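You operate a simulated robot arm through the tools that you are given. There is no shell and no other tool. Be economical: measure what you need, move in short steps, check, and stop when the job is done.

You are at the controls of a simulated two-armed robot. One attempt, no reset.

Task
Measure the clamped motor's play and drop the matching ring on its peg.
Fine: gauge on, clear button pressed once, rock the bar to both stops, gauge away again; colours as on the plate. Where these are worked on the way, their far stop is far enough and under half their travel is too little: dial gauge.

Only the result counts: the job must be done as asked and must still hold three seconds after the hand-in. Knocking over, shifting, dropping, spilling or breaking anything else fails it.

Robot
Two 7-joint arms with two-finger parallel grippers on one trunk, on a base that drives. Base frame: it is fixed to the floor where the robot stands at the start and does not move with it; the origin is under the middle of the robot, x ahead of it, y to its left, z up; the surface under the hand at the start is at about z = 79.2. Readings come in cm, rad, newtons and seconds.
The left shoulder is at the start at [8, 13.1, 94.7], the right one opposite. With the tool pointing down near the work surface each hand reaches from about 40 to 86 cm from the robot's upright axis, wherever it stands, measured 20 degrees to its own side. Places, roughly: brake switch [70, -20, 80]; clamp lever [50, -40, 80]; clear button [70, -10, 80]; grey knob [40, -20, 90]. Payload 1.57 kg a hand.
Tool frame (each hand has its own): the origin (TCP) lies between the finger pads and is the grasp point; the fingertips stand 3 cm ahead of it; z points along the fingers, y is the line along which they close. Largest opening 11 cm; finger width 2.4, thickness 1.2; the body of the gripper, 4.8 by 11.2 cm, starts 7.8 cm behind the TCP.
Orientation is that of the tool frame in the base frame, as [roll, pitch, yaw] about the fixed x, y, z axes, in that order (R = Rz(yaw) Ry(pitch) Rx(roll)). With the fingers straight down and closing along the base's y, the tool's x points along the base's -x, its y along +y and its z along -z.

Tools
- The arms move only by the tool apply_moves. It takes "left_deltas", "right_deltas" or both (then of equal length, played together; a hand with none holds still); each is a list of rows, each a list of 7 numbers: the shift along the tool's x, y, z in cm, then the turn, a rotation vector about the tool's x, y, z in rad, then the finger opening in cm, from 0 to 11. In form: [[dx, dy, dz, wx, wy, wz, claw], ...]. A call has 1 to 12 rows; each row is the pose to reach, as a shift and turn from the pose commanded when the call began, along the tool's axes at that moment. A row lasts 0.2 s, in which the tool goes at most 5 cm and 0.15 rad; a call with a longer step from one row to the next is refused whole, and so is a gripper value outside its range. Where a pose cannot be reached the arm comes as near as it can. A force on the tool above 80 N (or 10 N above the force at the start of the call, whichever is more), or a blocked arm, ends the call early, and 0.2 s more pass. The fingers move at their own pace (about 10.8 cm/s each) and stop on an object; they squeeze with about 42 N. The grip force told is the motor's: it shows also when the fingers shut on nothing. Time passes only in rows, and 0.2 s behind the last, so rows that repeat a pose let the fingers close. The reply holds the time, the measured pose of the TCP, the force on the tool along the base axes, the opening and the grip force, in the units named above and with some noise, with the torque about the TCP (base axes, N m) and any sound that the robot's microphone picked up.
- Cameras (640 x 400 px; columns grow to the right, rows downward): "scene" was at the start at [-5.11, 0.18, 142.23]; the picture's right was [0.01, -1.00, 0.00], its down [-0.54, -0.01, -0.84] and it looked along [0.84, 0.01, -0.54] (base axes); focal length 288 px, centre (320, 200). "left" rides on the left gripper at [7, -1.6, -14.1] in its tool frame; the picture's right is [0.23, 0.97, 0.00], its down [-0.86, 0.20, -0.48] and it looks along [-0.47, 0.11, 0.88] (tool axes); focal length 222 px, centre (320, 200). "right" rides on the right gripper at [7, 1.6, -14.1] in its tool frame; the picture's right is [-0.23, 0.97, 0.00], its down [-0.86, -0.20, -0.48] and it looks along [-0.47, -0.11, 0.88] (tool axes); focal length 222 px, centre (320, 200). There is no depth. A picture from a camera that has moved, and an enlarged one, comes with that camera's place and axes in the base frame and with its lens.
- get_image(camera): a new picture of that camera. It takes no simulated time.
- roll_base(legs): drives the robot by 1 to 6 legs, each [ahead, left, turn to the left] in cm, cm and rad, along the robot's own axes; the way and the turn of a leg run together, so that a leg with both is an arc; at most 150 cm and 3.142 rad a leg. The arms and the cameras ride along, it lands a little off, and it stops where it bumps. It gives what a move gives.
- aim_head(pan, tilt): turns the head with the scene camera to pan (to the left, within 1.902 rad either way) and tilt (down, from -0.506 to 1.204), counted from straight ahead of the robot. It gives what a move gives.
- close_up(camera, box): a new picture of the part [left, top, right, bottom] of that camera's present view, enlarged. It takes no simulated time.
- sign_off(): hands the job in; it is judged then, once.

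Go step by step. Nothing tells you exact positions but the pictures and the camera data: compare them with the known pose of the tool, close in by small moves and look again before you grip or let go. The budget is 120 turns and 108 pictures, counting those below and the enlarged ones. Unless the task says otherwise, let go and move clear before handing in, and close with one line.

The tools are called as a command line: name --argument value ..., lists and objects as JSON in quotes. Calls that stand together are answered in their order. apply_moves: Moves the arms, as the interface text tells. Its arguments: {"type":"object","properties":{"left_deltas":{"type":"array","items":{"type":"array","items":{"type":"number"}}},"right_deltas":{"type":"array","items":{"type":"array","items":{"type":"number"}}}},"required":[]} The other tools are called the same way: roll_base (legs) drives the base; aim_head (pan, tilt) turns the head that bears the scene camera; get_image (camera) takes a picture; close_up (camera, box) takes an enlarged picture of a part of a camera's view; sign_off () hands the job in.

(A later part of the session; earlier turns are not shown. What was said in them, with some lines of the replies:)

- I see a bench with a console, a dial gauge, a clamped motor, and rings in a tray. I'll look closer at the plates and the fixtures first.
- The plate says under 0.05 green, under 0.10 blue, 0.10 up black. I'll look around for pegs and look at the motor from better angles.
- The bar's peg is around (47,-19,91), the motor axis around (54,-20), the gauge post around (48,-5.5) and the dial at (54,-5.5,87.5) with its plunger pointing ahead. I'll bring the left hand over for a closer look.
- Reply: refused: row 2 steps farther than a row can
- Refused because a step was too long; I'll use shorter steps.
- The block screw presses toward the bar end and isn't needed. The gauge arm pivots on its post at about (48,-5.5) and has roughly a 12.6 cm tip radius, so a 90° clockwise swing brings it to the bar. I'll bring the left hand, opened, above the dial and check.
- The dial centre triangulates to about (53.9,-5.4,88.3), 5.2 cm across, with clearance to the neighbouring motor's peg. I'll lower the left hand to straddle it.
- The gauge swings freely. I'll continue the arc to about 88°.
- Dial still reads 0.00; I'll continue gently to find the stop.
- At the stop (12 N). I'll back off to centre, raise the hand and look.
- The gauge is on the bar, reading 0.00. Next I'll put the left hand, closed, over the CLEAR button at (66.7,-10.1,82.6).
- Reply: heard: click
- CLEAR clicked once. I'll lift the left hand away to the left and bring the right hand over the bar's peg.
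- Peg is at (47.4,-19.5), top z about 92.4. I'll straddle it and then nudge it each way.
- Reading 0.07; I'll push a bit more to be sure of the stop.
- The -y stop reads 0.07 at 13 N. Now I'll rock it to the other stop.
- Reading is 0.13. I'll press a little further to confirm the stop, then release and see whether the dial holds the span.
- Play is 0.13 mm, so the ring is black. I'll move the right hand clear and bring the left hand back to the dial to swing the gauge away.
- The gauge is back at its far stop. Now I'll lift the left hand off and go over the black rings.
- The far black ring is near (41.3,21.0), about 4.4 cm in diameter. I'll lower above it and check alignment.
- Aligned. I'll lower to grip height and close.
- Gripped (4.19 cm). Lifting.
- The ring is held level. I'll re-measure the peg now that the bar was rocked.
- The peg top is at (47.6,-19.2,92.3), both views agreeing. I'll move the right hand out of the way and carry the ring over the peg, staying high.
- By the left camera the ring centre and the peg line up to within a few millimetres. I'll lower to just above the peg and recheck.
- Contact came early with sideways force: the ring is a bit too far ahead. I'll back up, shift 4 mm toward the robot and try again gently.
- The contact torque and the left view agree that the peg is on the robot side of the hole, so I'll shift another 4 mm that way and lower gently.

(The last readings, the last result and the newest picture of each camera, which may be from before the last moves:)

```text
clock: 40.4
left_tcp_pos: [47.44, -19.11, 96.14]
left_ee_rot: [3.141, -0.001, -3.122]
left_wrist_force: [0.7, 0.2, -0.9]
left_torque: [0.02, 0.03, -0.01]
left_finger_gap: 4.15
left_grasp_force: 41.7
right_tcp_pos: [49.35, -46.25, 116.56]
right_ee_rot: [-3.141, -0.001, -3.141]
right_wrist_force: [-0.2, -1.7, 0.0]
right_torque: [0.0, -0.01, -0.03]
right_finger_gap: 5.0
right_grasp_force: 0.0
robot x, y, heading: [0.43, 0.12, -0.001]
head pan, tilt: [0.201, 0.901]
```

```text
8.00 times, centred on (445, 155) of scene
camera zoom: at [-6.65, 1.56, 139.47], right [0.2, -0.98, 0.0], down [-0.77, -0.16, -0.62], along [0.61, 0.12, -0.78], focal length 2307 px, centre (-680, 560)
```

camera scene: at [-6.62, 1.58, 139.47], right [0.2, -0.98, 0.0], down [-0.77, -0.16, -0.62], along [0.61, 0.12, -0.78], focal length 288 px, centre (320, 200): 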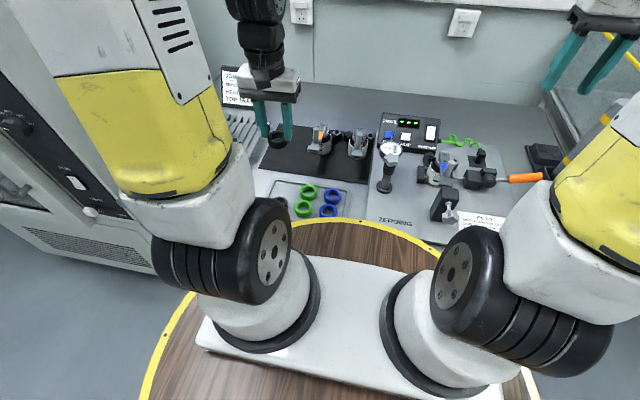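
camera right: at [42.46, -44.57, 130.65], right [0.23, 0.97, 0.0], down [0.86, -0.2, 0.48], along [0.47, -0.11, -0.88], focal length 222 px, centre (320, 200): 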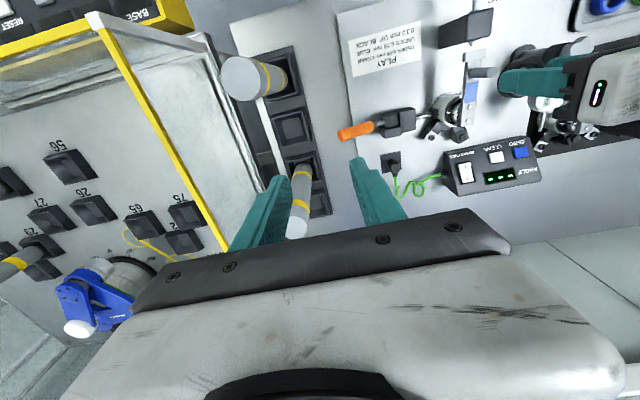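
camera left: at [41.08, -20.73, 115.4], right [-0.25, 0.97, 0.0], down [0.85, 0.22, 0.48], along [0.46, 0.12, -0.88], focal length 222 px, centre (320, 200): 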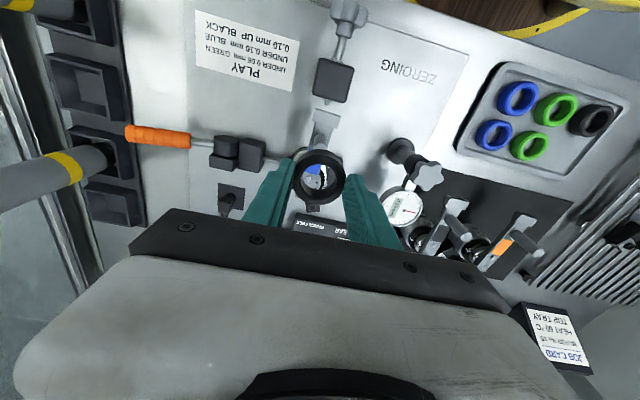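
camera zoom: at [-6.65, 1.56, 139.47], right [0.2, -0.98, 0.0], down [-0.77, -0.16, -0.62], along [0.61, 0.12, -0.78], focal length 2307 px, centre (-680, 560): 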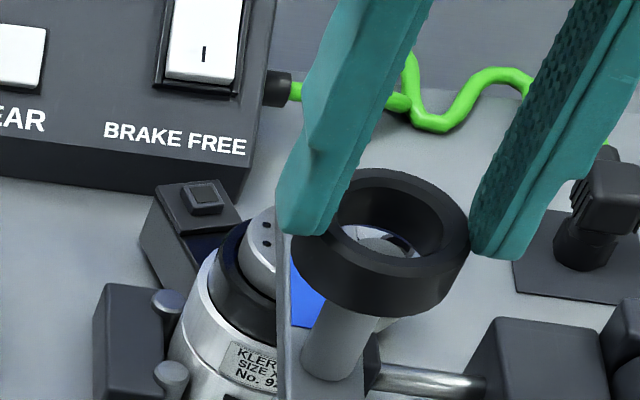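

The peg is now inside the hole with no force. Lowering further.

apply_moves --left_deltas '[[0, 0, 0.4, 0, 0, 0, 3], [0, 0, 0.8, 0, 0, 0, 3], [0, 0, 1.2, 0, 0, 0, 3], [0, 0, 1.5, 0, 0, 0, 3]]'

close_up --camera "left" --box '[290, 130, 350, 190]'

close_up --camera "scene" --box '[420, 130, 470, 180]'

```text
clock: 41.4
left_tcp_pos: [47.5, -19.05, 94.69]
left_ee_rot: [-3.141, 0.0, -3.123]
left_wrist_force: [0.7, 0.1, 0.4]
left_torque: [0.0, 0.01, -0.05]
left_finger_gap: 4.18
left_grasp_force: 42.3
right_tcp_pos: [49.47, -46.24, 116.54]
right_ee_rot: [3.141, 0.0, 3.141]
right_wrist_force: [0.4, 0.4, 0.1]
right_torque: [-0.04, 0.01, 0.02]
right_finger_gap: 5.02
right_grasp_force: 0.0
robot x, y, heading: [0.18, 0.05, -0.004]
head pan, tilt: [0.201, 0.901]
```

```text
6.67 times, centred on (320, 160) of left
camera zoom: at [40.48, -20.76, 108.81], right [-0.25, 0.97, 0.0], down [0.85, 0.22, 0.48], along [0.46, 0.12, -0.88], focal length 1481 px, centre (320, 467)
```

zoom: 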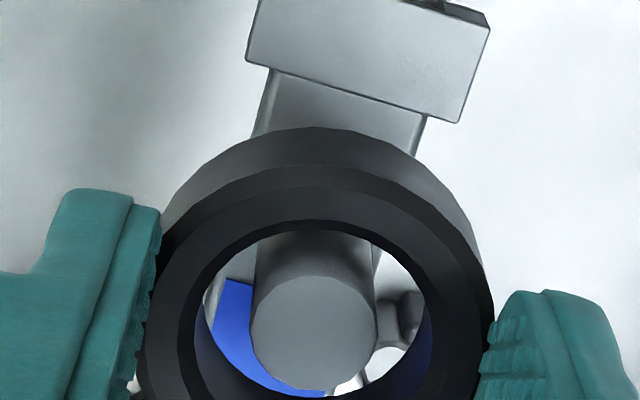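

```text
8.00 times, centred on (445, 155) of scene
camera zoom: at [-6.65, 1.56, 139.47], right [0.2, -0.98, 0.0], down [-0.77, -0.16, -0.62], along [0.61, 0.12, -0.78], focal length 2307 px, centre (-680, 560)
```

zoom: 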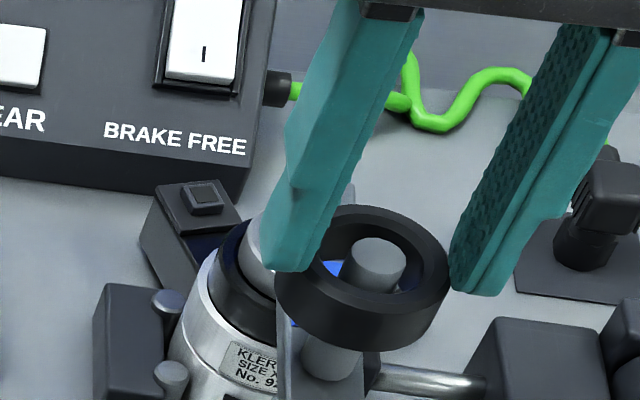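

The peg is through the ring. I'll lower close to the bar.

apply_moves --left_deltas '[[0, 0, 0.6, 0, 0, 0, 3], [0, 0, 1.2, 0, 0, 0, 3], [0, 0, 1.7, 0, 0, 0, 3], [0, 0, 2.1, 0, 0, 0, 3]]'

close_up --camera "scene" --box '[420, 130, 470, 180]'

close_up --camera "right" --box '[420, 20, 600, 140]'

```text
clock: 42.4
left_tcp_pos: [47.38, -19.07, 92.47]
left_ee_rot: [3.141, 0.0, -3.123]
left_wrist_force: [-0.1, 0.0, -0.3]
left_torque: [-0.01, 0.01, 0.0]
left_finger_gap: 4.16
left_grasp_force: 41.8
right_tcp_pos: [49.56, -46.15, 116.64]
right_ee_rot: [-3.14, -0.001, 3.141]
right_wrist_force: [0.3, -0.7, -0.2]
right_torque: [0.01, -0.01, 0.02]
right_finger_gap: 5.02
right_grasp_force: 0.1
robot x, y, heading: [0.19, 0.09, -0.003]
head pan, tilt: [0.201, 0.901]
```

```text
8.00 times, centred on (445, 155) of scene
camera zoom: at [-6.65, 1.56, 139.47], right [0.2, -0.98, 0.0], down [-0.77, -0.16, -0.62], along [0.61, 0.12, -0.78], focal length 2307 px, centre (-680, 560)
```

zoom: 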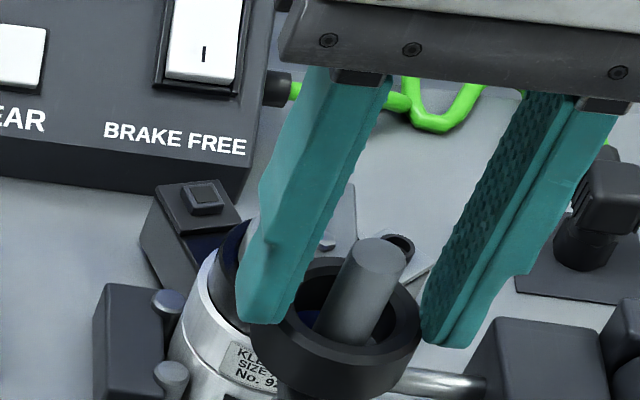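

```text
3.33 times, centred on (510, 80) of right
camera zoom: at [42.46, -44.59, 130.64], right [0.23, 0.97, 0.0], down [0.86, -0.2, 0.48], along [0.47, -0.11, -0.88], focal length 740 px, centre (-313, 600)
```

zoom: 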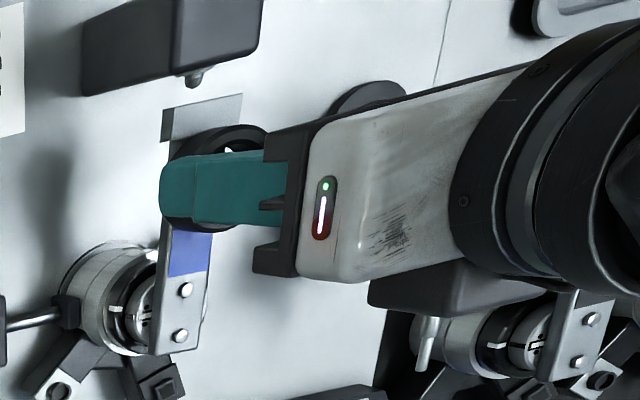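

Ring is just above the bar; releasing and rising straight up.

apply_moves --left_deltas '[[0, 0, 0, 0, 0, 0, 4.6], [0, 0, 0, 0, 0, 0, 5.4], [0, 0, 0, 0, 0, 0, 5.6], [0, 0, -3, 0, 0, 0, 5.6], [0, 0, -7, 0, 0, 0, 5.6], [0, 0, -11, 0, 0, 0, 5.6], [0, 0, -14, 0, 0, 0, 5.6]]'

close_up --camera "scene" --box '[370, 110, 480, 210]'

get_image --camera "left"

```text
clock: 44.0
left_tcp_pos: [47.38, -19.08, 106.55]
left_ee_rot: [-3.141, -0.001, -3.122]
left_wrist_force: [0.8, -0.8, -0.3]
left_torque: [0.04, 0.01, -0.04]
left_finger_gap: 5.62
left_grasp_force: 0.1
right_tcp_pos: [49.37, -46.29, 116.5]
right_ee_rot: [3.141, -0.001, -3.141]
right_wrist_force: [-0.6, -0.9, -0.4]
right_torque: [0.0, 0.01, -0.01]
right_finger_gap: 5.0
right_grasp_force: 0.2
robot x, y, heading: [-0.14, -0.23, -0.0]
head pan, tilt: [0.201, 0.901]
```

```text
4.00 times, centred on (425, 160) of scene
camera zoom: at [-6.63, 1.55, 139.47], right [0.2, -0.98, 0.0], down [-0.77, -0.16, -0.62], along [0.61, 0.12, -0.78], focal length 1154 px, centre (-100, 360)
```

zoom: 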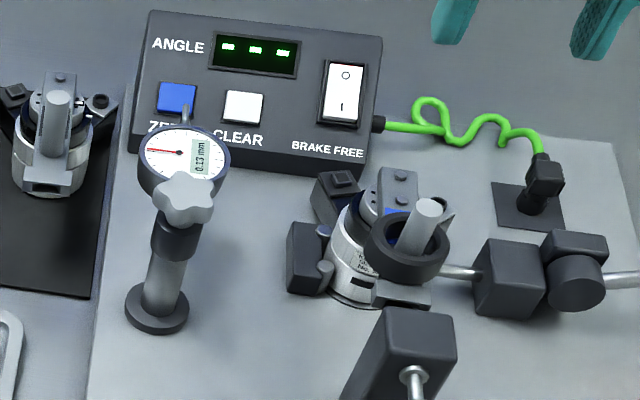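

```text
27 pictures are left
camera left: at [40.43, -20.83, 120.72], right [-0.25, 0.97, 0.0], down [0.85, 0.22, 0.48], along [0.46, 0.12, -0.88], focal length 222 px, centre (320, 200)
```

left: 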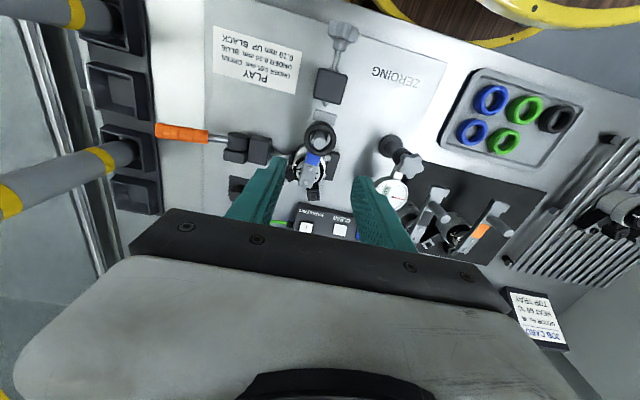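

The black ring sits on the clamped motor's peg, the gauge is parked away with 0.13 mm on it, and both hands are clear. Handing in.

sign_off

```text
The job is handed in.
```

The motor's play measured 0.13 mm, so I put a black ring on its peg. The gauge is swung back to its far stop and both hands are clear; the hand-in gave no verdict.
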